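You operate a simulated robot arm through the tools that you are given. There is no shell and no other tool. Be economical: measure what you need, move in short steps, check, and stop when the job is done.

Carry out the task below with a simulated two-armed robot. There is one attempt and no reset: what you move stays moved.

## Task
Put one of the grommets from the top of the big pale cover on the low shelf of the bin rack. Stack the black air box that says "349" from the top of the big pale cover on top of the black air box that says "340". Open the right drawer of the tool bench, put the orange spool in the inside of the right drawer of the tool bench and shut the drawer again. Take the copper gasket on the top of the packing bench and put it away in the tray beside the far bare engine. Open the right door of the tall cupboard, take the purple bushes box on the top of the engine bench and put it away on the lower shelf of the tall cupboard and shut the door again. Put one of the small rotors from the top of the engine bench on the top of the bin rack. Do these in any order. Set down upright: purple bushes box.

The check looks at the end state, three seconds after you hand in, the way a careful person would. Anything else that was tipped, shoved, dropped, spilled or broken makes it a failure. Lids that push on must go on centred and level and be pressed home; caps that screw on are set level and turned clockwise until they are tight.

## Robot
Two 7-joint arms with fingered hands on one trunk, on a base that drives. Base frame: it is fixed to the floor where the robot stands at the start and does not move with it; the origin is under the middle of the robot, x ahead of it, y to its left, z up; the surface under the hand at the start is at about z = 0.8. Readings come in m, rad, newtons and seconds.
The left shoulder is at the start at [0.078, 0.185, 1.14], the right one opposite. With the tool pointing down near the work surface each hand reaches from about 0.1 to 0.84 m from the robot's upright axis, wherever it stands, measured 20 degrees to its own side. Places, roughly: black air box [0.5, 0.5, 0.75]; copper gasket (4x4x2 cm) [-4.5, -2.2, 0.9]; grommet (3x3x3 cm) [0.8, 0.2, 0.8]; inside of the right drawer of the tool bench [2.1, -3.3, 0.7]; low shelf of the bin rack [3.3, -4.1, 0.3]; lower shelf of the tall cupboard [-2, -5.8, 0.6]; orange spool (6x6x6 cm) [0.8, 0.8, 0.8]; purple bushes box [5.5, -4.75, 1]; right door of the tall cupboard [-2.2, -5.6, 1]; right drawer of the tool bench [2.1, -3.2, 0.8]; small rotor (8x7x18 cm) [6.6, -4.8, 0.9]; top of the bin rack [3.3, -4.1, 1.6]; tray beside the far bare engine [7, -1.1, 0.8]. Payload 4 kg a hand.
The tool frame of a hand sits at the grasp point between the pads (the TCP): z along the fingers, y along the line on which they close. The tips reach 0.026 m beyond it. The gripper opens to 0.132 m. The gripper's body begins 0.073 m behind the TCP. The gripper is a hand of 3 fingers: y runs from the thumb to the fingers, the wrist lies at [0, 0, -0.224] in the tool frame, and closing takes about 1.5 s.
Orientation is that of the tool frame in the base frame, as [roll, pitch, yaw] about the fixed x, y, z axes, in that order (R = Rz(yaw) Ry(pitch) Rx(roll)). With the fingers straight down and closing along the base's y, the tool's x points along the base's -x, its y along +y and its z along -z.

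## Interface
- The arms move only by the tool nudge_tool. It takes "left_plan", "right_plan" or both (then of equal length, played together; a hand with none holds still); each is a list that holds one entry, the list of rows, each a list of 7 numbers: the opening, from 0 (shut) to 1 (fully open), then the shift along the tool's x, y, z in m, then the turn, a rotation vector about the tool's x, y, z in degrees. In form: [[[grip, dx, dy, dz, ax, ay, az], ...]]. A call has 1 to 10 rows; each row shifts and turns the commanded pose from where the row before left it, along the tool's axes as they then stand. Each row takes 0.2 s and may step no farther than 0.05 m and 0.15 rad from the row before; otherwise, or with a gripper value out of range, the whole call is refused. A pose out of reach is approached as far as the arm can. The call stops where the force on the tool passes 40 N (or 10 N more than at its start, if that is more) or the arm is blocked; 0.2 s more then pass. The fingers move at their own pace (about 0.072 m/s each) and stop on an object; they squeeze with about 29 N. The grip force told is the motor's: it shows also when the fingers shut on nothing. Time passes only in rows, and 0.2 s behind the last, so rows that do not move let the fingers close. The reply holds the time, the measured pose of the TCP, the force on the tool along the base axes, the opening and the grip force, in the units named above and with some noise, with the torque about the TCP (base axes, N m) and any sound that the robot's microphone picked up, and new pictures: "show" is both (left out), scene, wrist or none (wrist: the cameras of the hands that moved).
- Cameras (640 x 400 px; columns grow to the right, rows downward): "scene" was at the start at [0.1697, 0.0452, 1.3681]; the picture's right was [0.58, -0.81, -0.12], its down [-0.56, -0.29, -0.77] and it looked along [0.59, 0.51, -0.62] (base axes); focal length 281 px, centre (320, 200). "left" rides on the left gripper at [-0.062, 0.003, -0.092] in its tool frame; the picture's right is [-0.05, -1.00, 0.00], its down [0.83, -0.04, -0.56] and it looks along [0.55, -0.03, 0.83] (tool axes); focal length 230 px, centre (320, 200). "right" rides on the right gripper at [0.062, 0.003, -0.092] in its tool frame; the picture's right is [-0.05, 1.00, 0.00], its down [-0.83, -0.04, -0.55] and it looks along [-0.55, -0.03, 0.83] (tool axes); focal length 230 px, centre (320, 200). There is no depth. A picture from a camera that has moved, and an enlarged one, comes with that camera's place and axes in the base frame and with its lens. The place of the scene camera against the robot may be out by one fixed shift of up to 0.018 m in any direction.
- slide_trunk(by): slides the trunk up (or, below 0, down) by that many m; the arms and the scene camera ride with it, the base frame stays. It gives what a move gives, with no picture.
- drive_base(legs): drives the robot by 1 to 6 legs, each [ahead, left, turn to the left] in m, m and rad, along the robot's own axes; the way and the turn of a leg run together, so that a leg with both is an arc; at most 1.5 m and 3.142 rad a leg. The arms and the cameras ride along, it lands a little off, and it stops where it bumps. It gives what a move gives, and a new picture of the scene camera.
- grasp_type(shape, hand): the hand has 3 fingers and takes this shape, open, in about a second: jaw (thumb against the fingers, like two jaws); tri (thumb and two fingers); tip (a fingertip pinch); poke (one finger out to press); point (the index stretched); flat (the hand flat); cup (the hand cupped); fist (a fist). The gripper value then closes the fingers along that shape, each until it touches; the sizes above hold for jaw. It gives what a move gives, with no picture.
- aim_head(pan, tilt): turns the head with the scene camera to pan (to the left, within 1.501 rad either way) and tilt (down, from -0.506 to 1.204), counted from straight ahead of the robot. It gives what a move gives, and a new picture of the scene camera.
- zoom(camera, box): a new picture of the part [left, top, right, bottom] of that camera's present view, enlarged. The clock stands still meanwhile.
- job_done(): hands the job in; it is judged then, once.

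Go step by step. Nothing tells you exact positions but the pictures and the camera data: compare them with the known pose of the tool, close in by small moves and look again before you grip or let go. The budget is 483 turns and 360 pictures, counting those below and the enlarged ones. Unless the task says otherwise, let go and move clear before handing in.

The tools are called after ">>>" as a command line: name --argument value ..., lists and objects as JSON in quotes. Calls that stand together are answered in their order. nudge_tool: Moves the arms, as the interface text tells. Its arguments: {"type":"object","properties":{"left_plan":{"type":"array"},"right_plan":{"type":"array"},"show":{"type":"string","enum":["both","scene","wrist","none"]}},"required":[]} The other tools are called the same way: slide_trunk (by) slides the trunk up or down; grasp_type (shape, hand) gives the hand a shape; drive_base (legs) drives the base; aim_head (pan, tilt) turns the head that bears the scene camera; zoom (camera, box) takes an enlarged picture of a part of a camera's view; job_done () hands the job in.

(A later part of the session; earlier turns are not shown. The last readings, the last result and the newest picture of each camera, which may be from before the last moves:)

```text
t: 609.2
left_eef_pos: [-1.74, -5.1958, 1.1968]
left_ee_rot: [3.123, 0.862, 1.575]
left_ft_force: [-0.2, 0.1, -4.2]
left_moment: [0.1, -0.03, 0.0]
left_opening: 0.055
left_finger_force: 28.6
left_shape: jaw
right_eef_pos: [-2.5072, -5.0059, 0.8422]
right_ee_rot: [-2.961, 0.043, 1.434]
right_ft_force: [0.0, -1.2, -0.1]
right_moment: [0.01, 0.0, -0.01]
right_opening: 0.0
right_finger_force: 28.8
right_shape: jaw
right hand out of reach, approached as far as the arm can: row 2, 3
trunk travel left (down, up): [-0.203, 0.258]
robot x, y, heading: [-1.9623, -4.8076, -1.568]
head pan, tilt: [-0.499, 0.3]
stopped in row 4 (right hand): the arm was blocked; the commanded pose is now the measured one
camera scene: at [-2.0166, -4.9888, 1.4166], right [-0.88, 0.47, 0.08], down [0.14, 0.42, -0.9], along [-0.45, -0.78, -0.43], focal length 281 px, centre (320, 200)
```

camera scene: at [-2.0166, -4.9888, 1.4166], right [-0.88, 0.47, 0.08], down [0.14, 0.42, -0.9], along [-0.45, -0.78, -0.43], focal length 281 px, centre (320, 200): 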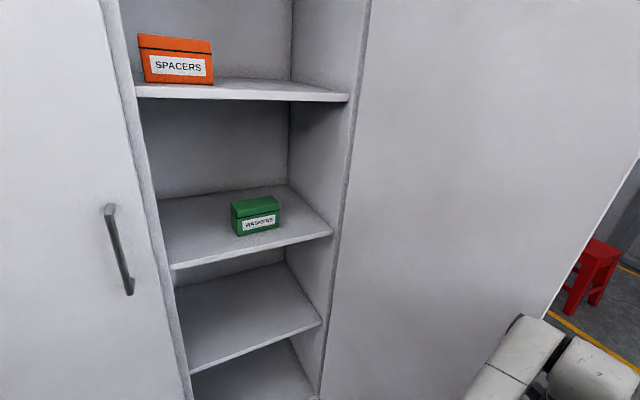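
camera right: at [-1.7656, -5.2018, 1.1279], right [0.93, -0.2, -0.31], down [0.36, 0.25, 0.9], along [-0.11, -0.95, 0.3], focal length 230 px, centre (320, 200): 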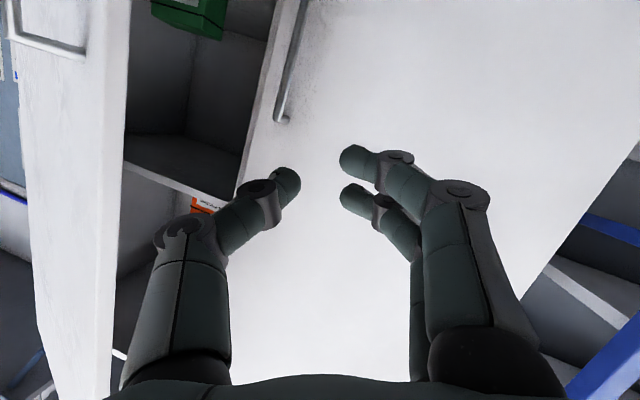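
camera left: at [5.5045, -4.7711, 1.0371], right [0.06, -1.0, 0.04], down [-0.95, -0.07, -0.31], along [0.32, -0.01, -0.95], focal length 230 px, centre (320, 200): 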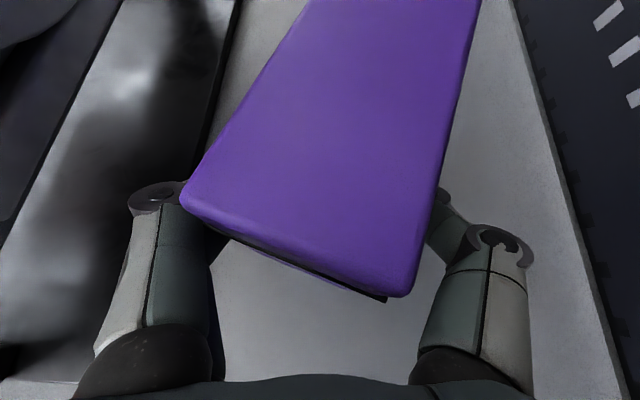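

The right arm is clear. The target shelf (z ≈ 0.60) is the free one below the green box. I'll shift in front of the opening, lower the trunk, and check how level the purple box is.

>>> drive_base --legs '[[0.05, -0.3, 0]]'

>>> aim_head --pan 0.25 --tilt 0.6

>>> zoom --camera "left" --box '[0, 0, 640, 400]'

```text
t: 610.5
left_eef_pos: [-1.8225, -5.2045, 1.1965]
left_ee_rot: [-3.134, 0.872, 1.618]
left_ft_force: [0.6, 0.9, -3.0]
left_moment: [0.14, -0.04, -0.03]
left_opening: 0.0549
left_finger_force: 28.6
left_shape: jaw
right_eef_pos: [-2.5994, -5.0243, 0.8602]
right_ee_rot: [-2.93, 0.059, 1.438]
right_ft_force: [0.5, 1.1, 0.7]
right_moment: [0.03, 0.0, 0.0]
right_opening: 0.0002
right_finger_force: 29.3
right_shape: jaw
trunk travel left (down, up): [-0.203, 0.258]
robot x, y, heading: [-2.0735, -4.829, -1.546]
head pan, tilt: [-0.499, 0.3]
stopped in leg 1: the robot was blocked; the commanded pose is now the measured one
camera scene: at [-2.0985, -5.0007, 1.4194], right [-0.89, 0.45, 0.09], down [0.11, 0.41, -0.9], along [-0.45, -0.79, -0.42], focal length 281 px, centre (320, 200)
```

scene: 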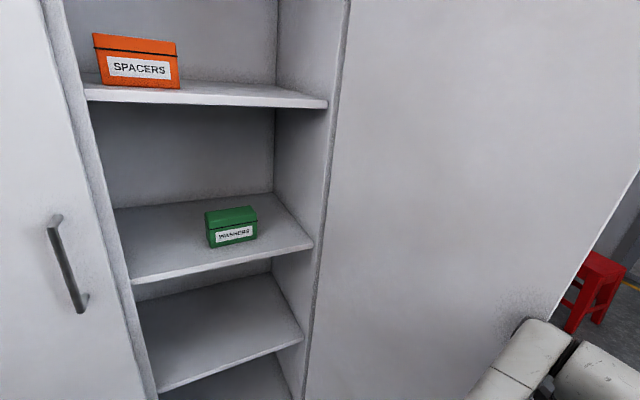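

```text
t: 611.6
left_eef_pos: [-1.8236, -5.2045, 1.1949]
left_ee_rot: [-3.13, 0.869, 1.618]
left_ft_force: [-0.4, -0.8, -3.7]
left_moment: [0.12, -0.04, 0.01]
left_opening: 0.0547
left_finger_force: 29.5
left_shape: jaw
right_eef_pos: [-2.6016, -5.0243, 0.8592]
right_ee_rot: [-2.926, 0.058, 1.438]
right_ft_force: [0.0, -0.1, -1.3]
right_moment: [-0.02, -0.02, -0.03]
right_opening: 0.0
right_finger_force: 28.5
right_shape: jaw
trunk travel left (down, up): [-0.203, 0.258]
robot x, y, heading: [-2.0746, -4.8302, -1.544]
head pan, tilt: [0.25, 0.6]
camera scene: at [-2.0325, -4.9991, 1.3894], right [-0.96, -0.27, -0.02], down [-0.17, 0.67, -0.72], along [0.21, -0.69, -0.69], focal length 281 px, centre (320, 200)
```

scene: 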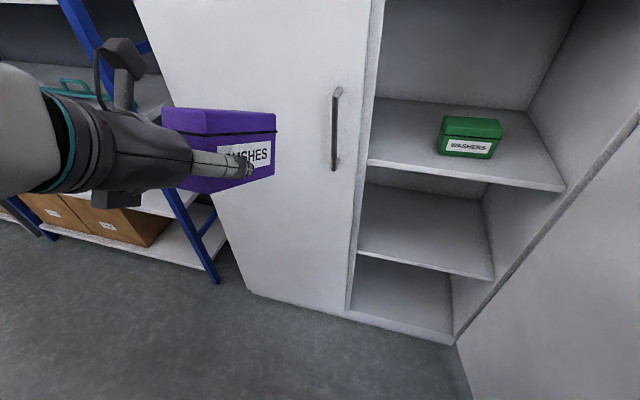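

```text
1.00 times, centred on (320, 200) of left (not enlarged: the box is as wide or as high as the picture)
camera zoom: at [-1.8202, -5.1726, 1.3034], right [-1.0, -0.07, 0.05], down [-0.08, 0.96, -0.28], along [-0.02, -0.28, -0.96], focal length 230 px, centre (320, 200)
```

zoom: 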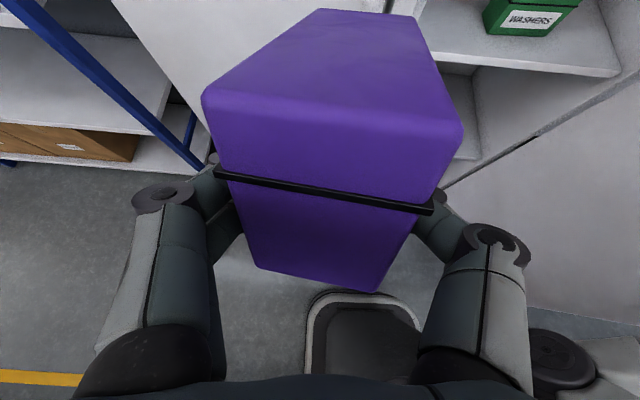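

>>> zoom --camera "scene" --box '[60, 60, 316, 220]'

```text
2.50 times, centred on (188, 140) of scene
camera zoom: at [-2.0325, -4.9991, 1.3894], right [-0.96, -0.27, -0.02], down [-0.17, 0.67, -0.72], along [0.21, -0.69, -0.69], focal length 702 px, centre (650, 350)
```

zoom: 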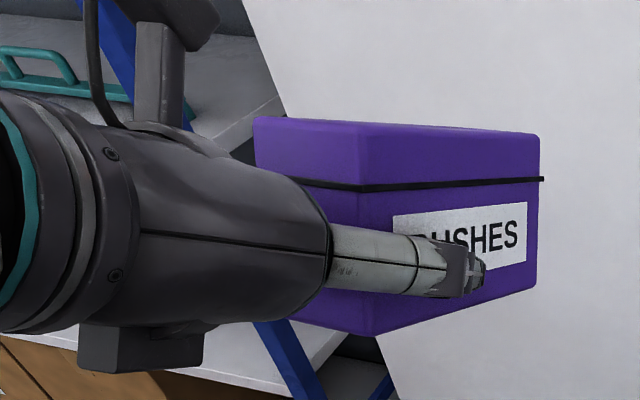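

The box has sagged nose-down about 30° in my grip, so the hand must come up by 30° before I set it down. I'll turn the base to the right a little so the left arm faces the opening.

>>> drive_base --legs '[[0, 0.08, 0], [0, 0, -0.42]]'

>>> aim_head --pan 0.3 --tilt 0.6

```text
t: 613.9
left_eef_pos: [-1.9418, -5.2709, 1.1963]
left_ee_rot: [3.12, 0.864, 1.179]
left_ft_force: [-0.4, 0.1, -3.8]
left_moment: [0.06, -0.1, 0.04]
left_opening: 0.0545
left_finger_force: 28.8
left_shape: jaw
right_eef_pos: [-2.5737, -4.795, 0.845]
right_ee_rot: [-2.954, 0.044, 1.026]
right_ft_force: [0.9, -0.7, 0.3]
right_moment: [0.01, -0.01, 0.01]
right_opening: 0.0
right_finger_force: 29.1
right_shape: jaw
trunk travel left (down, up): [-0.203, 0.258]
robot x, y, heading: [-1.9973, -4.8275, -1.96]
head pan, tilt: [0.25, 0.6]
camera scene: at [-2.0521, -5.0029, 1.3889], right [-0.99, 0.14, -0.04], down [0.13, 0.68, -0.72], along [-0.07, -0.72, -0.69], focal length 281 px, centre (320, 200)
```

scene: 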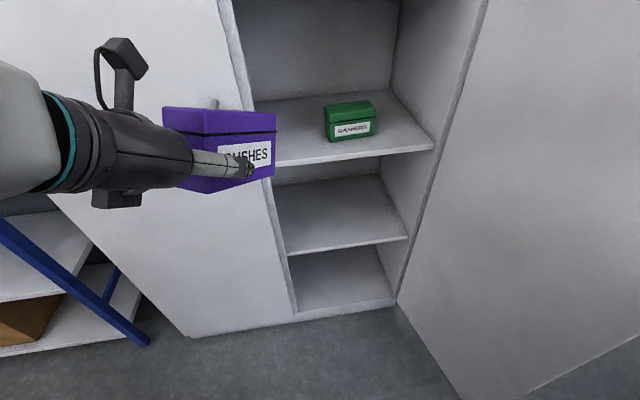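

```text
t: 614.5
left_eef_pos: [-1.9437, -5.2717, 1.1973]
left_ee_rot: [3.12, 0.862, 1.18]
left_ft_force: [0.6, 0.2, -2.7]
left_moment: [0.12, -0.09, -0.05]
left_opening: 0.0549
left_finger_force: 28.9
left_shape: jaw
right_eef_pos: [-2.5744, -4.7951, 0.8452]
right_ee_rot: [-2.953, 0.041, 1.026]
right_ft_force: [0.4, -0.2, -0.7]
right_moment: [0.03, 0.01, 0.01]
right_opening: 0.0
right_finger_force: 29.2
right_shape: jaw
trunk travel left (down, up): [-0.203, 0.258]
robot x, y, heading: [-1.9979, -4.8258, -1.964]
head pan, tilt: [0.3, 0.6]
camera scene: at [-2.0481, -5.0035, 1.3891], right [-0.99, 0.09, -0.05], down [0.1, 0.69, -0.72], along [-0.03, -0.72, -0.69], focal length 281 px, centre (320, 200)
```

scene: 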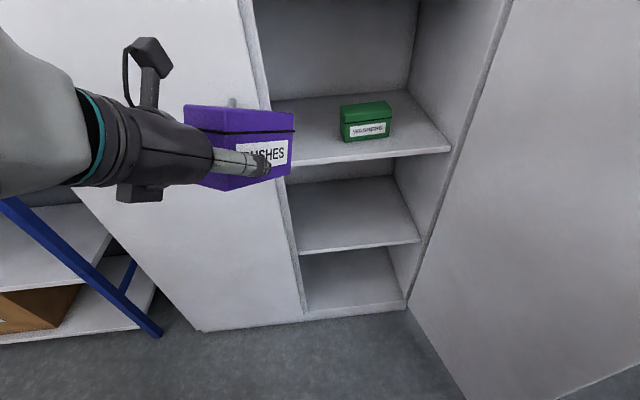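

>>> nudge_tool --left_plan '[[[0.25, 0, 0, 0, 0, -5, 0], [0.25, 0, 0, 0, 0, -5, 0], [0.25, 0, 0, 0, 0, -5, 0], [0.25, 0, 0, 0, 0, -5, 0], [0.25, 0, 0, 0, 0, -5, 0], [0.25, 0, 0, 0, 0, -5, 0], [0.25, 0, 0, 0, 0, 0, 0]]]' --show "both"

```text
t: 616.1
left_eef_pos: [-1.9623, -5.325, 1.2831]
left_ee_rot: [3.068, 1.385, 1.124]
left_ft_force: [-0.1, 0.1, -3.6]
left_moment: [0.09, -0.04, 0.05]
left_opening: 0.0548
left_finger_force: 29.0
left_shape: jaw
left hand out of reach, approached as far as the arm can: row 2, 3, 4, 5, 6
right_eef_pos: [-2.5756, -4.7949, 0.8442]
right_ee_rot: [-2.954, 0.042, 1.026]
right_ft_force: [-0.8, -1.3, 0.1]
right_moment: [0.02, 0.03, 0.03]
right_opening: 0.0001
right_finger_force: 28.9
right_shape: jaw
trunk travel left (down, up): [-0.203, 0.258]
robot x, y, heading: [-1.9989, -4.8288, -1.958]
head pan, tilt: [0.3, 0.6]
camera scene: at [-2.0484, -5.0029, 1.3891], right [-0.99, 0.09, -0.05], down [0.1, 0.69, -0.72], along [-0.03, -0.72, -0.69], focal length 281 px, centre (320, 200)
camera left: at [-1.9325, -5.2507, 1.362], right [-0.93, 0.36, 0.04], down [0.22, 0.66, -0.72], along [-0.28, -0.66, -0.7], focal length 230 px, centre (320, 200)
```

scene: 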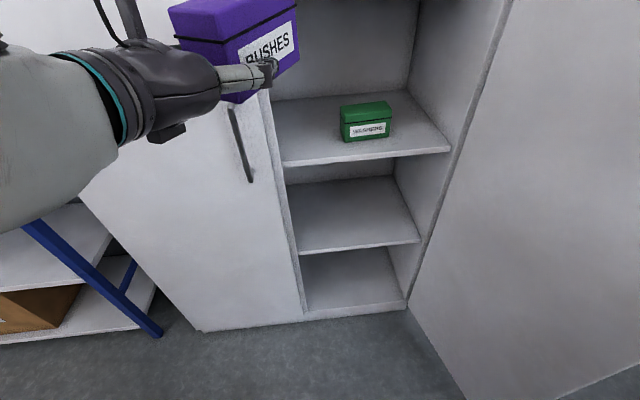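
left: 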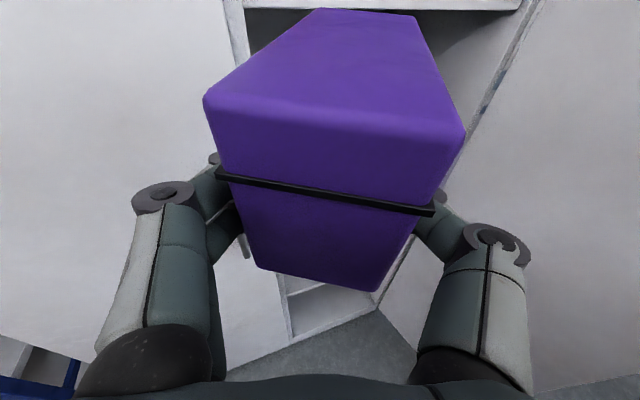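

>>> zoom --camera "scene" --box '[140, 0, 332, 120]'

```text
3.33 times, centred on (236, 60) of scene
camera zoom: at [-2.0484, -5.0029, 1.3891], right [-0.99, 0.09, -0.05], down [0.1, 0.69, -0.72], along [-0.03, -0.72, -0.69], focal length 936 px, centre (600, 667)
```

zoom: 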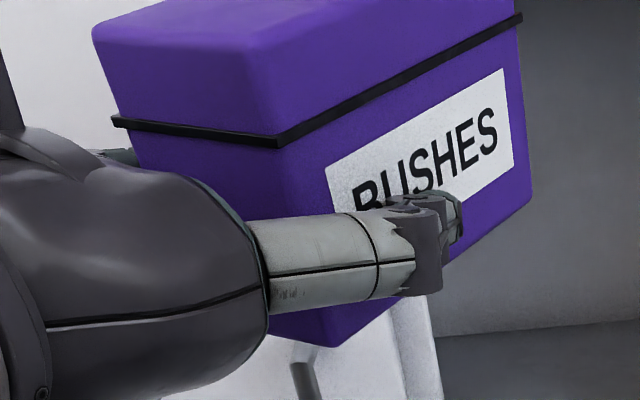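

The box is nearly level now. I'll lower the trunk and the arm in front of the cupboard to the height of the free shelf.

>>> slide_trunk --by -0.19

>>> nudge_tool --left_plan '[[[0.25, 0.0393, 0, 0.0074, 0, 0, 0], [0.25, 0.0393, 0, 0.0074, 0, 0, 0], [0.25, 0.0393, 0, 0.0074, 0, 0, 0], [0.25, 0.0393, 0, 0.0074, 0, 0, 0], [0.25, 0.0393, 0, 0.0074, 0, 0, 0], [0.25, 0.0393, 0, 0.0074, 0, 0, 0], [0.25, 0.0393, 0, 0.0074, 0, 0, 0], [0.25, 0.0393, 0, 0.0074, 0, 0, 0], [0.25, 0, 0, 0, 0, 0, 0]]]' --show "scene"

```text
t: 618.2
left_eef_pos: [-2.0086, -5.434, 0.9154]
left_ee_rot: [3.106, 1.056, 1.159]
left_ft_force: [-0.6, 0.5, -3.1]
left_moment: [0.14, -0.1, 0.0]
left_opening: 0.0545
left_finger_force: 28.6
left_shape: jaw
right_eef_pos: [-2.5718, -4.7882, 0.5973]
right_ee_rot: [-2.909, -0.216, 1.023]
right_ft_force: [0.4, -0.9, -0.6]
right_moment: [-0.04, 0.0, 0.01]
right_opening: 0.0
right_finger_force: 29.0
right_shape: jaw
trunk travel left (down, up): [-0.013, 0.448]
robot x, y, heading: [-2.0025, -4.8296, -1.963]
head pan, tilt: [0.3, 0.6]
```

```text
t: 620.2
left_eef_pos: [-2.0444, -5.4358, 0.8632]
left_ee_rot: [3.108, 1.053, 1.163]
left_ft_force: [1.4, 0.0, -3.3]
left_moment: [0.11, -0.1, 0.01]
left_opening: 0.0548
left_finger_force: 28.8
left_shape: jaw
left hand out of reach, approached as far as the arm can: row 1, 2, 3, 4, 5, 6, 7, 8
right_eef_pos: [-2.5713, -4.7889, 0.5957]
right_ee_rot: [-2.908, -0.217, 1.021]
right_ft_force: [-0.6, 0.0, 0.5]
right_moment: [-0.02, 0.01, -0.02]
right_opening: 0.0001
right_finger_force: 28.7
right_shape: jaw
trunk travel left (down, up): [-0.013, 0.448]
robot x, y, heading: [-1.9964, -4.8253, -1.962]
head pan, tilt: [0.3, 0.6]
camera scene: at [-2.111, -5.1576, 1.1028], right [-0.98, 0.12, -0.14], down [0.18, 0.87, -0.46], along [0.07, -0.48, -0.88], focal length 281 px, centre (320, 200)
```

scene: 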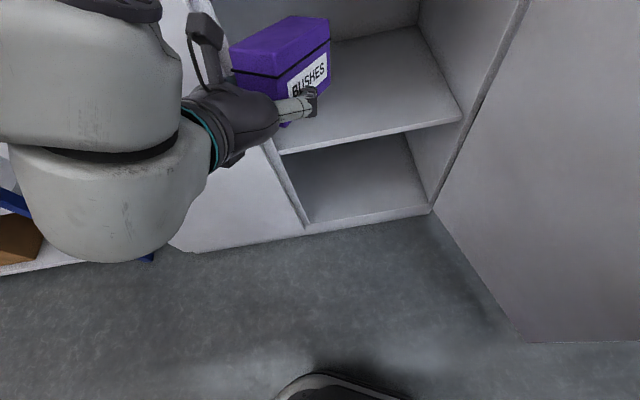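

>>> nudge_tool --left_plan '[[[0.25, 0, 0, 0, 0, -5.5, 0], [0.25, 0, 0, 0, 0, -5.5, 0], [0.25, 0, 0, 0, 0, -5.5, 0], [0.25, 0, 0, 0, 0, -5.5, 0], [0.25, 0, 0, 0, 0, 0, 0]]]' --show "both"

```text
t: 621.4
left_eef_pos: [-2.0513, -5.4406, 0.8972]
left_ee_rot: [3.098, 1.151, 1.151]
left_ft_force: [1.0, 0.3, -3.2]
left_moment: [0.13, -0.1, -0.01]
left_opening: 0.0549
left_finger_force: 29.0
left_shape: jaw
left hand out of reach, approached as far as the arm can: row 1, 2, 3, 4
right_eef_pos: [-2.5718, -4.7884, 0.5954]
right_ee_rot: [-2.909, -0.218, 1.023]
right_ft_force: [0.7, 0.1, 0.1]
right_moment: [0.0, -0.02, 0.0]
right_opening: 0.0
right_finger_force: 28.9
right_shape: jaw
trunk travel left (down, up): [-0.013, 0.448]
robot x, y, heading: [-1.9988, -4.8289, -1.963]
head pan, tilt: [0.3, 0.6]
camera scene: at [-2.1117, -5.1583, 1.1023], right [-0.98, 0.12, -0.14], down [0.18, 0.87, -0.46], along [0.07, -0.48, -0.88], focal length 281 px, centre (320, 200)
camera left: at [-2.0278, -5.3852, 0.9918], right [-0.94, 0.35, 0.03], down [0.28, 0.8, -0.53], along [-0.21, -0.49, -0.85], focal length 230 px, centre (320, 200)
```

scene: 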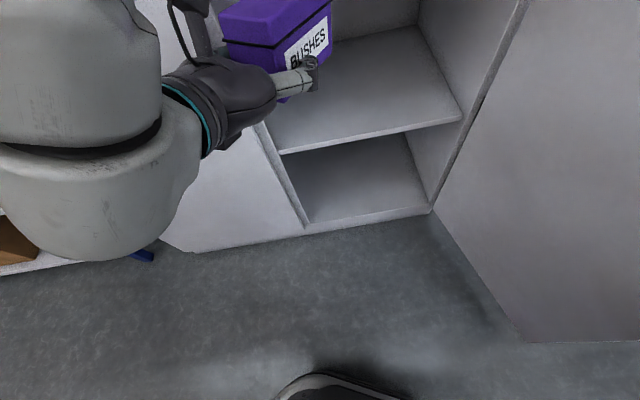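
left: 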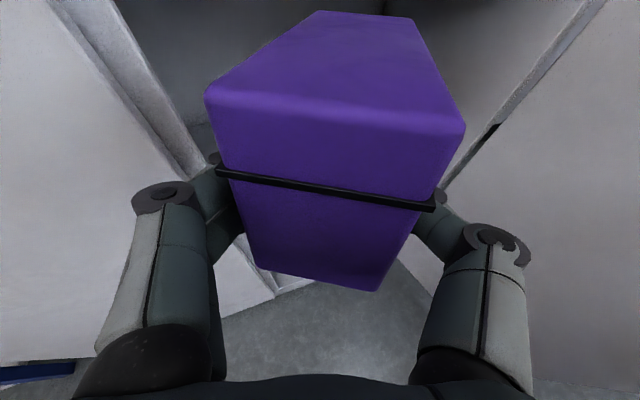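

>>> nudge_tool --left_plan '[[[0.25, 0.015, -0.002, 0.0303, 0, 0, 0], [0.25, 0.015, -0.002, 0.0303, 0, 0, 0], [0.25, 0.015, -0.002, 0.0303, 0, 0, 0], [0.25, 0.015, -0.002, 0.0303, 0, 0, 0], [0.25, 0.015, -0.002, 0.0303, 0, 0, 0], [0.25, 0, 0, 0, 0, 0, 0]]]' --show "both"

```text
t: 622.8
left_eef_pos: [-2.1002, -5.5398, 0.7676]
left_ee_rot: [3.098, 1.153, 1.148]
left_ft_force: [0.4, -0.1, -3.5]
left_moment: [0.08, -0.11, 0.01]
left_opening: 0.0544
left_finger_force: 28.8
left_shape: jaw
right_eef_pos: [-2.5712, -4.7871, 0.5953]
right_ee_rot: [-2.911, -0.217, 1.021]
right_ft_force: [-0.2, -0.4, -0.8]
right_moment: [-0.02, 0.01, -0.01]
right_opening: 0.0
right_finger_force: 28.9
right_shape: jaw
trunk travel left (down, up): [-0.013, 0.448]
robot x, y, heading: [-1.997, -4.8288, -1.962]
head pan, tilt: [0.3, 0.6]
camera scene: at [-2.1116, -5.1578, 1.1027], right [-0.98, 0.12, -0.14], down [0.18, 0.87, -0.46], along [0.07, -0.48, -0.88], focal length 281 px, centre (320, 200)
camera left: at [-2.0766, -5.4836, 0.8629], right [-0.94, 0.35, 0.03], down [0.28, 0.8, -0.53], along [-0.21, -0.49, -0.85], focal length 230 px, centre (320, 200)
```

scene: 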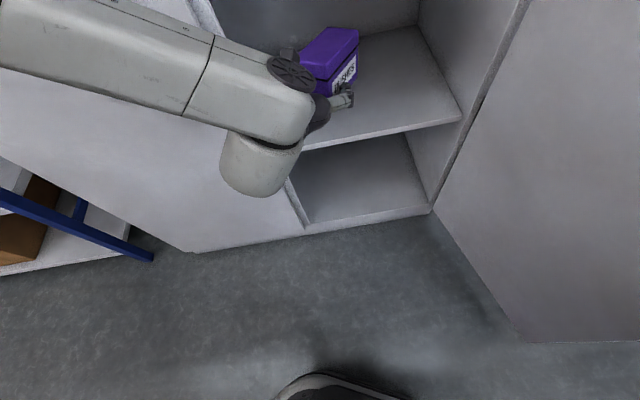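
left: 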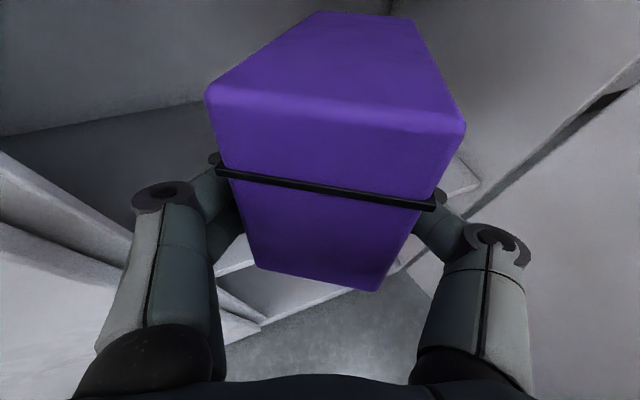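

>>> nudge_tool --left_plan '[[[0.25, -0.011, -0.001, 0.0246, 0, -5.5, 0], [0.25, -0.009, -0.001, 0.0246, 0, -5.5, 0], [0.25, -0.006, -0.001, 0.0246, 0, -5.5, 0], [0.25, 0, 0, 0, 0, 0, 0]]]' --show "both"

```text
t: 623.8
left_eef_pos: [-2.1228, -5.5957, 0.7948]
left_ee_rot: [3.035, 1.392, 1.093]
left_ft_force: [0.7, 0.7, -3.6]
left_moment: [0.08, -0.05, -0.01]
left_opening: 0.0548
left_finger_force: 29.2
left_shape: jaw
left hand out of reach, approached as far as the arm can: row 3
right_eef_pos: [-2.5704, -4.7878, 0.5974]
right_ee_rot: [-2.91, -0.219, 1.021]
right_ft_force: [0.1, -0.6, 0.3]
right_moment: [0.0, 0.01, -0.01]
right_opening: 0.0002
right_finger_force: 29.3
right_shape: jaw
trunk travel left (down, up): [-0.013, 0.448]
robot x, y, heading: [-1.9997, -4.827, -1.962]
head pan, tilt: [0.3, 0.6]
camera scene: at [-2.112, -5.159, 1.1019], right [-0.98, 0.12, -0.14], down [0.18, 0.87, -0.46], along [0.07, -0.47, -0.88], focal length 281 px, centre (320, 200)
camera left: at [-2.0922, -5.5203, 0.8734], right [-0.93, 0.36, 0.03], down [0.23, 0.66, -0.72], along [-0.28, -0.67, -0.69], focal length 230 px, centre (320, 200)
```

scene: 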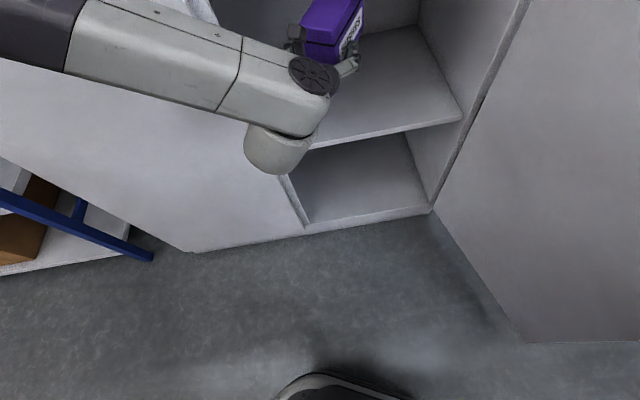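
left: 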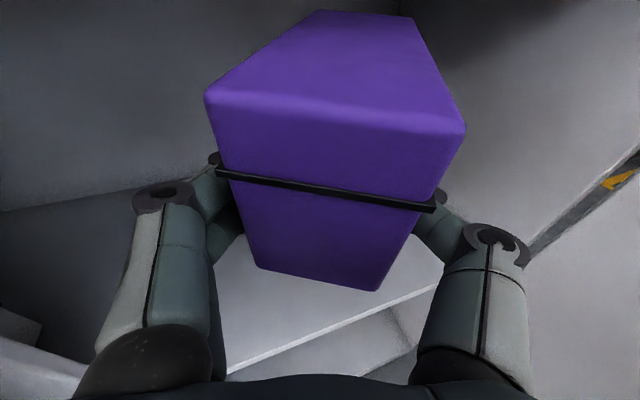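

>>> nudge_tool --left_plan '[[[0.25, 0.0175, 0, 0.03, 0, 0, 0], [0.25, 0.0175, 0, 0.03, 0, 0, 0], [0.25, 0.0175, 0, 0.03, 0, 0, 0], [0.25, 0.0175, 0, 0.03, 0, 0, 0], [0.25, 0, 0, 0, 0, 0, 0]]]' --show "both"

```text
t: 625.0
left_eef_pos: [-2.1209, -5.6255, 0.8276]
left_ee_rot: [3.013, 1.431, 1.068]
left_ft_force: [-0.3, -0.2, -3.2]
left_moment: [0.14, -0.08, 0.0]
left_opening: 0.0548
left_finger_force: 29.2
left_shape: jaw
left hand out of reach, approached as far as the arm can: row 1, 2, 3, 4
right_eef_pos: [-2.572, -4.7886, 0.5965]
right_ee_rot: [-2.909, -0.22, 1.022]
right_ft_force: [-0.2, 0.0, 0.0]
right_moment: [0.04, -0.02, 0.0]
right_opening: 0.0
right_finger_force: 28.7
right_shape: jaw
trunk travel left (down, up): [-0.013, 0.448]
robot x, y, heading: [-1.9989, -4.8277, -1.961]
head pan, tilt: [0.3, 0.6]
camera scene: at [-2.1119, -5.1585, 1.1022], right [-0.98, 0.12, -0.14], down [0.18, 0.87, -0.46], along [0.07, -0.48, -0.88], focal length 281 px, centre (320, 200)
camera left: at [-2.088, -5.5474, 0.9028], right [-0.93, 0.36, 0.03], down [0.22, 0.63, -0.75], along [-0.29, -0.69, -0.66], focal length 230 px, centre (320, 200)
```

scene: 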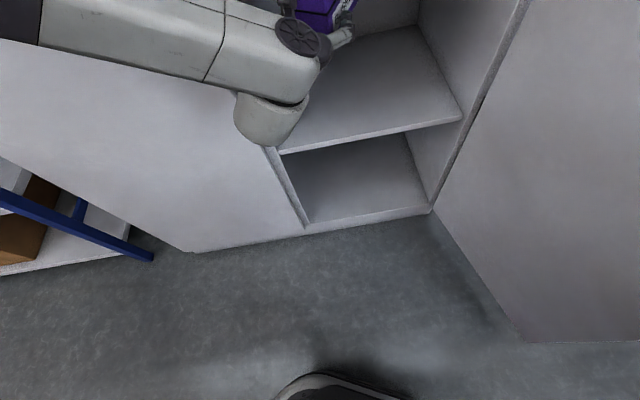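
left: 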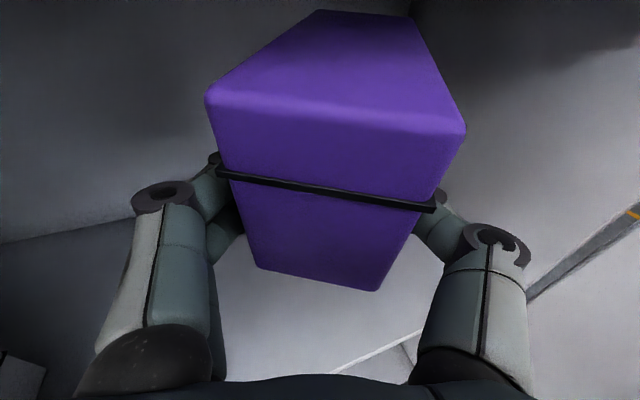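

The wrist can't stay flat at that height. I'll let the hand pitch down again; the box can be levelled by lowering its nose onto the shelf so that it turns in the grip.

>>> nudge_tool --left_plan '[[[0.25, 0, 0, 0, 0, 5.5, 0], [0.25, 0, 0, 0, 0, 5.5, 0], [0.25, 0, 0, 0, 0, 5.5, 0], [0.25, 0.012, 0, 0.025, 0, 0, 0], [0.25, 0.012, 0, 0.025, 0, 0, 0], [0.25, 0.012, 0, 0.025, 0, 0, 0], [0.25, 0, 0, 0, 0, 0, 0]]]' --show "both"

```text
t: 626.6
left_eef_pos: [-2.1397, -5.6725, 0.7663]
left_ee_rot: [3.097, 1.152, 1.15]
left_ft_force: [-0.4, 0.0, -2.0]
left_moment: [0.1, -0.1, -0.03]
left_opening: 0.0548
left_finger_force: 29.2
left_shape: jaw
right_eef_pos: [-2.5715, -4.7887, 0.5962]
right_ee_rot: [-2.91, -0.218, 1.02]
right_ft_force: [0.6, 0.2, 0.0]
right_moment: [0.0, -0.02, 0.0]
right_opening: 0.0002
right_finger_force: 28.3
right_shape: jaw
trunk travel left (down, up): [-0.013, 0.448]
robot x, y, heading: [-1.999, -4.8328, -1.965]
head pan, tilt: [0.3, 0.6]
camera scene: at [-2.1117, -5.1579, 1.1027], right [-0.98, 0.12, -0.14], down [0.18, 0.87, -0.46], along [0.07, -0.48, -0.88], focal length 281 px, centre (320, 200)
camera left: at [-2.1164, -5.6184, 0.861], right [-0.94, 0.35, 0.03], down [0.28, 0.8, -0.53], along [-0.21, -0.49, -0.85], focal length 230 px, centre (320, 200)
```

scene: 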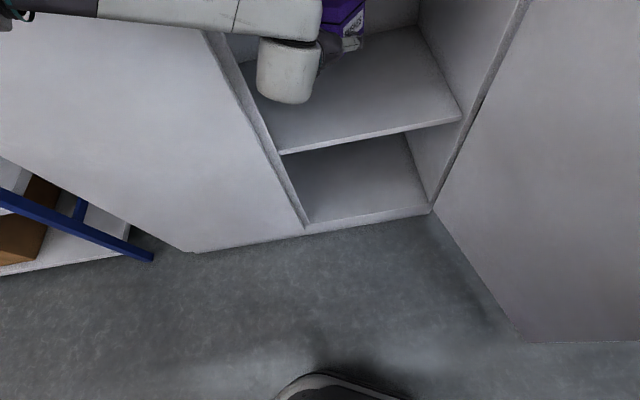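
left: 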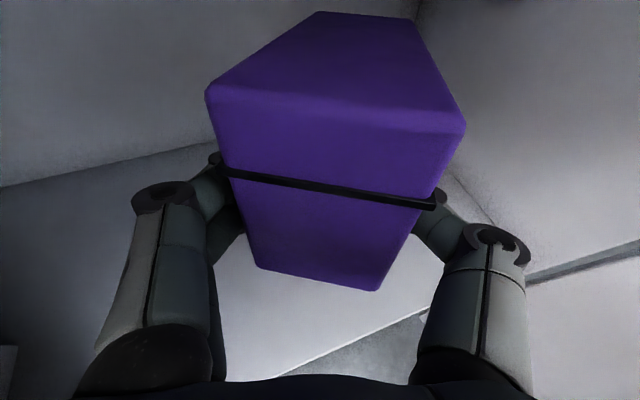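

>>> nudge_tool --left_plan '[[[0.25, 0.023, 0, 0.018, 0, 0, 0], [0.25, 0.023, 0, 0.018, 0, 0, 0], [0.25, 0.023, 0, 0.018, 0, 0, 0], [0.25, 0, 0, 0, 0, 0, 0]]]' --show "both"

```text
t: 627.6
left_eef_pos: [-2.1469, -5.6917, 0.681]
left_ee_rot: [3.097, 1.151, 1.15]
left_ft_force: [-0.3, -0.3, -3.7]
left_moment: [0.12, -0.08, 0.01]
left_opening: 0.0549
left_finger_force: 29.0
left_shape: jaw
right_eef_pos: [-2.5723, -4.7879, 0.5965]
right_ee_rot: [-2.91, -0.218, 1.022]
right_ft_force: [-1.1, 0.0, -0.4]
right_moment: [-0.02, -0.05, 0.01]
right_opening: 0.0
right_finger_force: 29.0
right_shape: jaw
trunk travel left (down, up): [-0.013, 0.448]
robot x, y, heading: [-1.9987, -4.8267, -1.959]
head pan, tilt: [0.3, 0.6]
camera scene: at [-2.1117, -5.1579, 1.1026], right [-0.98, 0.12, -0.14], down [0.18, 0.87, -0.46], along [0.07, -0.48, -0.88], focal length 281 px, centre (320, 200)
camera left: at [-2.1225, -5.637, 0.775], right [-0.94, 0.35, 0.03], down [0.28, 0.8, -0.53], along [-0.21, -0.49, -0.85], focal length 230 px, centre (320, 200)
```

scene: 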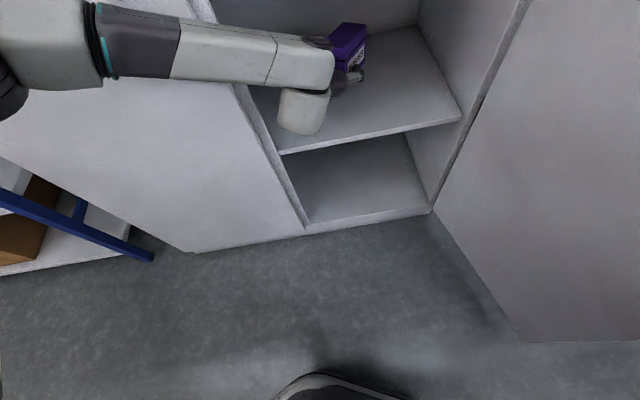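
left: 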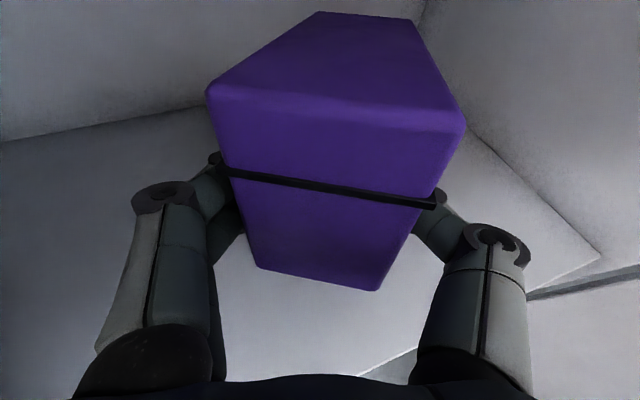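

>>> nudge_tool --left_plan '[[[0.25, 0.0091, 0, 0.0041, 0, 0, 0], [0.25, 0.0091, 0, 0.0041, 0, 0, 0], [0.25, 0.0091, 0, 0.0041, 0, 0, 0], [0.25, 0, 0, 0, 0, 0, 0]]]' --show "wrist"

```text
t: 628.6
left_eef_pos: [-2.1453, -5.6935, 0.6484]
left_ee_rot: [3.098, 1.15, 1.152]
left_ft_force: [-0.1, 0.9, -4.0]
left_moment: [0.15, -0.09, -0.03]
left_opening: 0.0548
left_finger_force: 28.8
left_shape: jaw
right_eef_pos: [-2.573, -4.7883, 0.5951]
right_ee_rot: [-2.908, -0.217, 1.02]
right_ft_force: [0.7, -0.1, -0.7]
right_moment: [0.01, 0.01, -0.02]
right_opening: 0.0
right_finger_force: 29.4
right_shape: jaw
trunk travel left (down, up): [-0.013, 0.448]
robot x, y, heading: [-2.0004, -4.8273, -1.963]
head pan, tilt: [0.3, 0.6]
camera left: at [-2.1209, -5.6384, 0.7441], right [-0.94, 0.35, 0.03], down [0.28, 0.8, -0.53], along [-0.21, -0.49, -0.85], focal length 230 px, centre (320, 200)
```

left: 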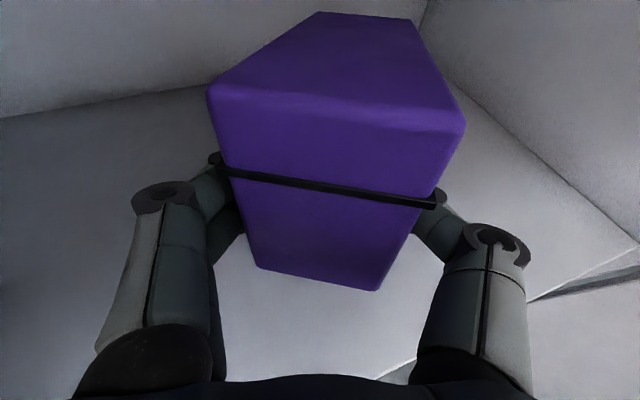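

>>> nudge_tool --left_plan '[[[0.25, 0.0091, 0, 0.0041, 0, 0, 0], [0.25, 0.0091, 0, 0.0041, 0, 0, 0], [0.25, 0.0091, 0, 0.0041, 0, 0, 0], [0.25, 0.0091, 0, 0.0041, 0, 0, 0], [0.25, 0, 0, 0, 0, 0, 0]]]' --show "wrist"

```text
t: 629.8
left_eef_pos: [-2.1428, -5.6964, 0.633]
left_ee_rot: [3.097, 1.144, 1.153]
left_ft_force: [0.0, -0.2, -3.2]
left_moment: [0.12, -0.08, -0.07]
left_opening: 0.0547
left_finger_force: 28.8
left_shape: jaw
left hand out of reach, approached as far as the arm can: row 2, 3, 4
right_eef_pos: [-2.572, -4.7889, 0.5964]
right_ee_rot: [-2.91, -0.218, 1.023]
right_ft_force: [0.8, -0.1, 0.0]
right_moment: [0.0, 0.03, 0.02]
right_opening: 0.0
right_finger_force: 28.9
right_shape: jaw
trunk travel left (down, up): [-0.013, 0.448]
robot x, y, heading: [-1.9981, -4.8276, -1.96]
head pan, tilt: [0.3, 0.6]
camera left: at [-2.119, -5.6406, 0.7288], right [-0.94, 0.35, 0.03], down [0.28, 0.8, -0.53], along [-0.21, -0.49, -0.85], focal length 230 px, centre (320, 200)
```

left: 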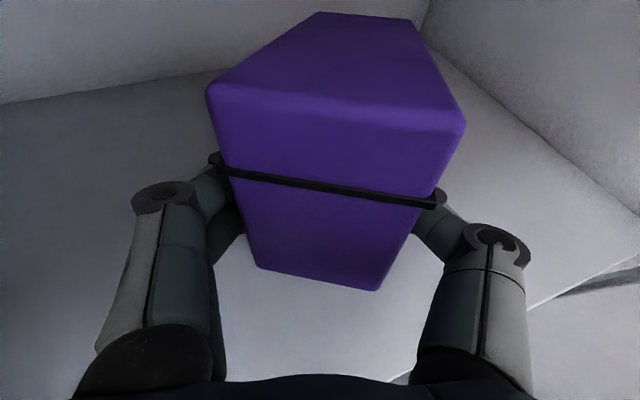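

>>> drive_base --legs '[[0.08, 0, 0]]'

>>> nudge_tool --left_plan '[[[0.25, 0.018, 0, -0.01, 0, 0, 0], [0.25, 0.018, 0, -0.01, 0, 0, 0], [0.25, 0.0091, 0, 0.0041, 0, 0, 0], [0.25, 0, 0, 0, 0, 0, 0]]]' --show "wrist"

```text
t: 630.9
left_eef_pos: [-2.1611, -5.7369, 0.6265]
left_ee_rot: [3.091, 1.125, 1.136]
left_ft_force: [0.4, 0.6, -2.9]
left_moment: [0.13, -0.07, -0.01]
left_opening: 0.0546
left_finger_force: 28.9
left_shape: jaw
right_eef_pos: [-2.5961, -4.8464, 0.5964]
right_ee_rot: [-2.914, -0.209, 1.03]
right_ft_force: [0.0, 0.5, -0.5]
right_moment: [0.01, 0.01, 0.0]
right_opening: 0.0
right_finger_force: 29.3
right_shape: jaw
trunk travel left (down, up): [-0.013, 0.448]
robot x, y, heading: [-2.0226, -4.8861, -1.96]
head pan, tilt: [0.3, 0.6]
stopped in leg 1: the robot was blocked; the commanded pose is now the measured one
camera scene: at [-2.1333, -5.209, 1.105], right [-0.98, 0.12, -0.14], down [0.17, 0.87, -0.46], along [0.07, -0.48, -0.87], focal length 281 px, centre (320, 200)
```

scene: 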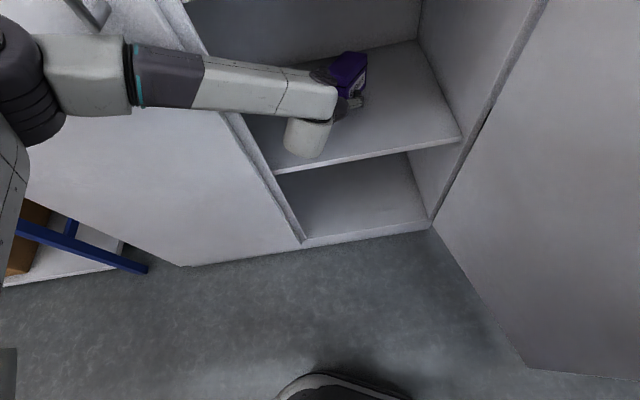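

```text
t: 631.9
left_eef_pos: [-2.1531, -5.7125, 0.6123]
left_ee_rot: [3.091, 1.103, 1.143]
left_ft_force: [0.0, 0.9, -3.6]
left_moment: [0.13, -0.09, 0.0]
left_opening: 0.0545
left_finger_force: 28.6
left_shape: jaw
left hand out of reach, approached as far as the arm can: row 1, 2, 3
right_eef_pos: [-2.5962, -4.8508, 0.5952]
right_ee_rot: [-2.911, -0.217, 1.028]
right_ft_force: [-0.2, -0.5, 0.3]
right_moment: [0.02, -0.01, 0.01]
right_opening: 0.0
right_finger_force: 29.2
right_shape: jaw
trunk travel left (down, up): [-0.013, 0.448]
robot x, y, heading: [-2.0213, -4.8844, -1.952]
head pan, tilt: [0.3, 0.6]
camera left: at [-2.1307, -5.6616, 0.7111], right [-0.94, 0.35, 0.02], down [0.3, 0.82, -0.49], along [-0.19, -0.45, -0.87], focal length 230 px, centre (320, 200)
```

left: 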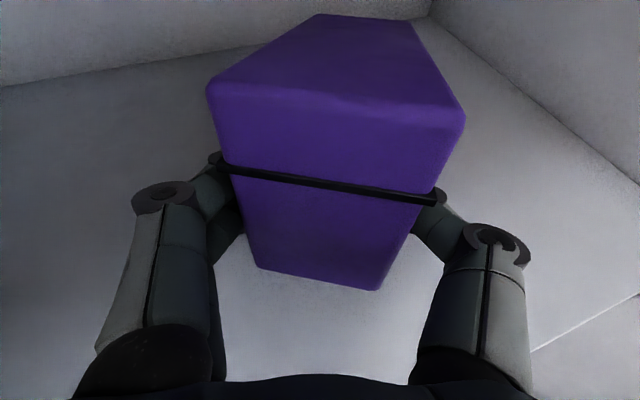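

The arm is near a joint limit with the trunk this low. I'll raise the trunk slightly and lower with the arm instead.

>>> slide_trunk --by 0.08

>>> nudge_tool --left_plan '[[[0.25, 0.018, 0, 0.008, 0, 0, 0], [0.25, 0.018, 0, 0.008, 0, 0, 0], [0.25, 0.018, 0, 0.008, 0, 0, 0], [0.25, 0.009, 0, 0.004, 0, 0, 0], [0.25, 0, 0, 0, 0, 0, 0]]]' --show "both"

```text
t: 632.7
left_eef_pos: [-2.1222, -5.6488, 0.6422]
left_ee_rot: [3.073, 1.023, 1.129]
left_ft_force: [0.5, 2.1, -1.7]
left_moment: [0.12, -0.17, 0.07]
left_opening: 0.0553
left_finger_force: 28.3
left_shape: jaw
right_eef_pos: [-2.609, -4.8735, 0.6635]
right_ee_rot: [-2.929, -0.099, 1.033]
right_ft_force: [0.0, 0.6, 0.4]
right_moment: [-0.1, -0.05, 0.05]
right_opening: 0.0002
right_finger_force: 29.1
right_shape: jaw
trunk travel left (down, up): [-0.064, 0.397]
robot x, y, heading: [-2.0252, -4.8854, -1.951]
head pan, tilt: [0.3, 0.6]
stopped: the arm was blocked; the commanded pose is now the measured one
```

```text
t: 633.9
left_eef_pos: [-2.1177, -5.6545, 0.6117]
left_ee_rot: [3.078, 0.994, 1.139]
left_ft_force: [0.3, 0.3, -3.8]
left_moment: [0.11, -0.11, 0.01]
left_opening: 0.0549
left_finger_force: 28.9
left_shape: jaw
left hand out of reach, approached as far as the arm can: row 1, 2, 3, 4
right_eef_pos: [-2.6094, -4.8812, 0.6539]
right_ee_rot: [-2.922, -0.117, 1.031]
right_ft_force: [-0.4, 0.4, 0.2]
right_moment: [0.0, 0.01, 0.02]
right_opening: 0.0
right_finger_force: 29.3
right_shape: jaw
trunk travel left (down, up): [-0.064, 0.397]
robot x, y, heading: [-2.0242, -4.8884, -1.951]
head pan, tilt: [0.3, 0.6]
camera scene: at [-2.1148, -5.1705, 1.1893], right [-0.99, 0.1, -0.12], down [0.15, 0.82, -0.55], along [0.04, -0.56, -0.83], focal length 281 px, centre (320, 200)
camera left: at [-2.1018, -5.6125, 0.7163], right [-0.94, 0.34, 0.01], down [0.31, 0.86, -0.4], along [-0.14, -0.37, -0.92], focal length 230 px, centre (320, 200)
```

scene: 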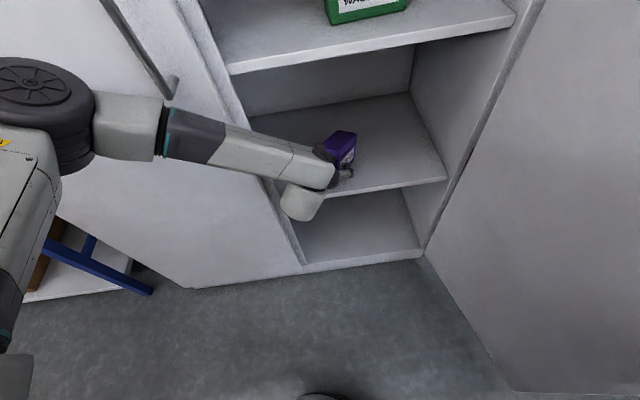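
left: 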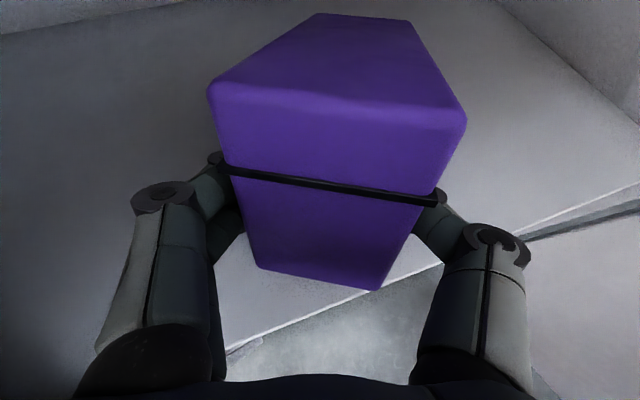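

I'm crowding the left door frame with the forearm. I'll take the box out again, shift the base so that the left arm goes straight in, and retry.

>>> nudge_tool --left_plan '[[[0.25, -0.015, 0, -0.02, 0, 0, 0], [0.25, 0.0, 0, -0.04, 0, 0, 0], [0.25, 0.0, 0, -0.043, 0, 0, 0], [0.25, 0.0, 0, -0.043, 0, 0, 0], [0.25, 0.0, 0, -0.043, 0, 0, 0], [0.25, 0, 0, 0, 0, 0, 0]]]' --show "none"

>>> drive_base --legs '[[0, 0, 0.2], [0, -0.2, 0]]'

```text
t: 635.3
left_eef_pos: [-2.0673, -5.5146, 0.7278]
left_ee_rot: [3.08, 1.0, 1.14]
left_ft_force: [0.3, -0.5, -4.0]
left_moment: [0.07, -0.04, -0.02]
left_opening: 0.0547
left_finger_force: 29.3
left_shape: jaw
right_eef_pos: [-2.6088, -4.8809, 0.655]
right_ee_rot: [-2.923, -0.12, 1.033]
right_ft_force: [0.4, -0.5, 0.0]
right_moment: [0.02, -0.05, 0.02]
right_opening: 0.0
right_finger_force: 29.3
right_shape: jaw
trunk travel left (down, up): [-0.064, 0.397]
robot x, y, heading: [-2.0208, -4.8894, -1.954]
head pan, tilt: [0.3, 0.6]
```

```text
t: 636.4
left_eef_pos: [-1.9755, -5.5133, 0.7268]
left_ee_rot: [3.078, 1.001, 1.282]
left_ft_force: [0.7, -0.6, -2.8]
left_moment: [0.15, -0.08, -0.03]
left_opening: 0.0549
left_finger_force: 29.0
left_shape: jaw
right_eef_pos: [-2.6028, -4.9529, 0.6587]
right_ee_rot: [-2.913, -0.12, 1.145]
right_ft_force: [0.8, -0.7, 0.2]
right_moment: [0.04, -0.03, -0.04]
right_opening: 0.0
right_finger_force: 29.0
right_shape: jaw
trunk travel left (down, up): [-0.064, 0.397]
robot x, y, heading: [-2.0224, -4.8843, -1.805]
head pan, tilt: [0.3, 0.6]
stopped in leg 1: the robot was blocked; the commanded pose is now the measured one
camera scene: at [-2.0737, -5.1771, 1.1896], right [-0.99, -0.04, -0.11], down [0.03, 0.83, -0.55], along [0.12, -0.55, -0.83], focal length 281 px, centre (320, 200)
```

scene: 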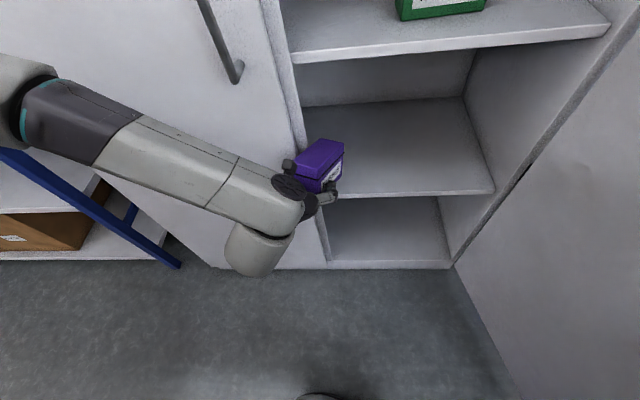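

>>> drive_base --legs '[[0, -0.28, 0]]'

```text
t: 638.4
left_eef_pos: [-2.2494, -5.4486, 0.7269]
left_ee_rot: [3.076, 1.001, 1.28]
left_ft_force: [-1.1, -0.2, -3.7]
left_moment: [0.1, -0.09, 0.01]
left_opening: 0.055
left_finger_force: 28.7
left_shape: jaw
right_eef_pos: [-2.8752, -4.8878, 0.6575]
right_ee_rot: [-2.916, -0.125, 1.148]
right_ft_force: [-0.9, 0.4, -0.1]
right_moment: [-0.03, 0.01, -0.04]
right_opening: 0.0
right_finger_force: 29.0
right_shape: jaw
trunk travel left (down, up): [-0.064, 0.397]
robot x, y, heading: [-2.2953, -4.8192, -1.807]
head pan, tilt: [0.3, 0.6]
camera scene: at [-2.3476, -5.1128, 1.1893], right [-0.99, -0.04, -0.12], down [0.03, 0.83, -0.55], along [0.12, -0.55, -0.83], focal length 281 px, centre (320, 200)
```

scene: 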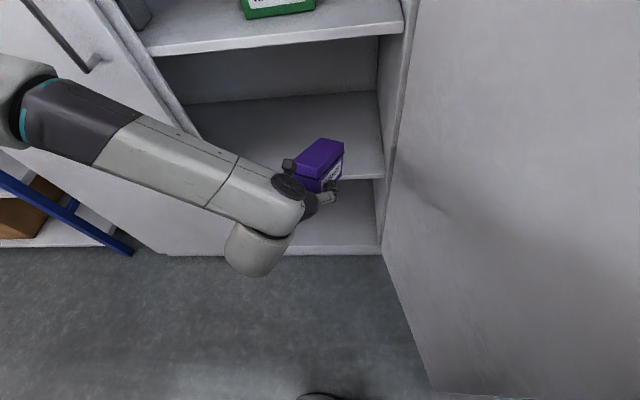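

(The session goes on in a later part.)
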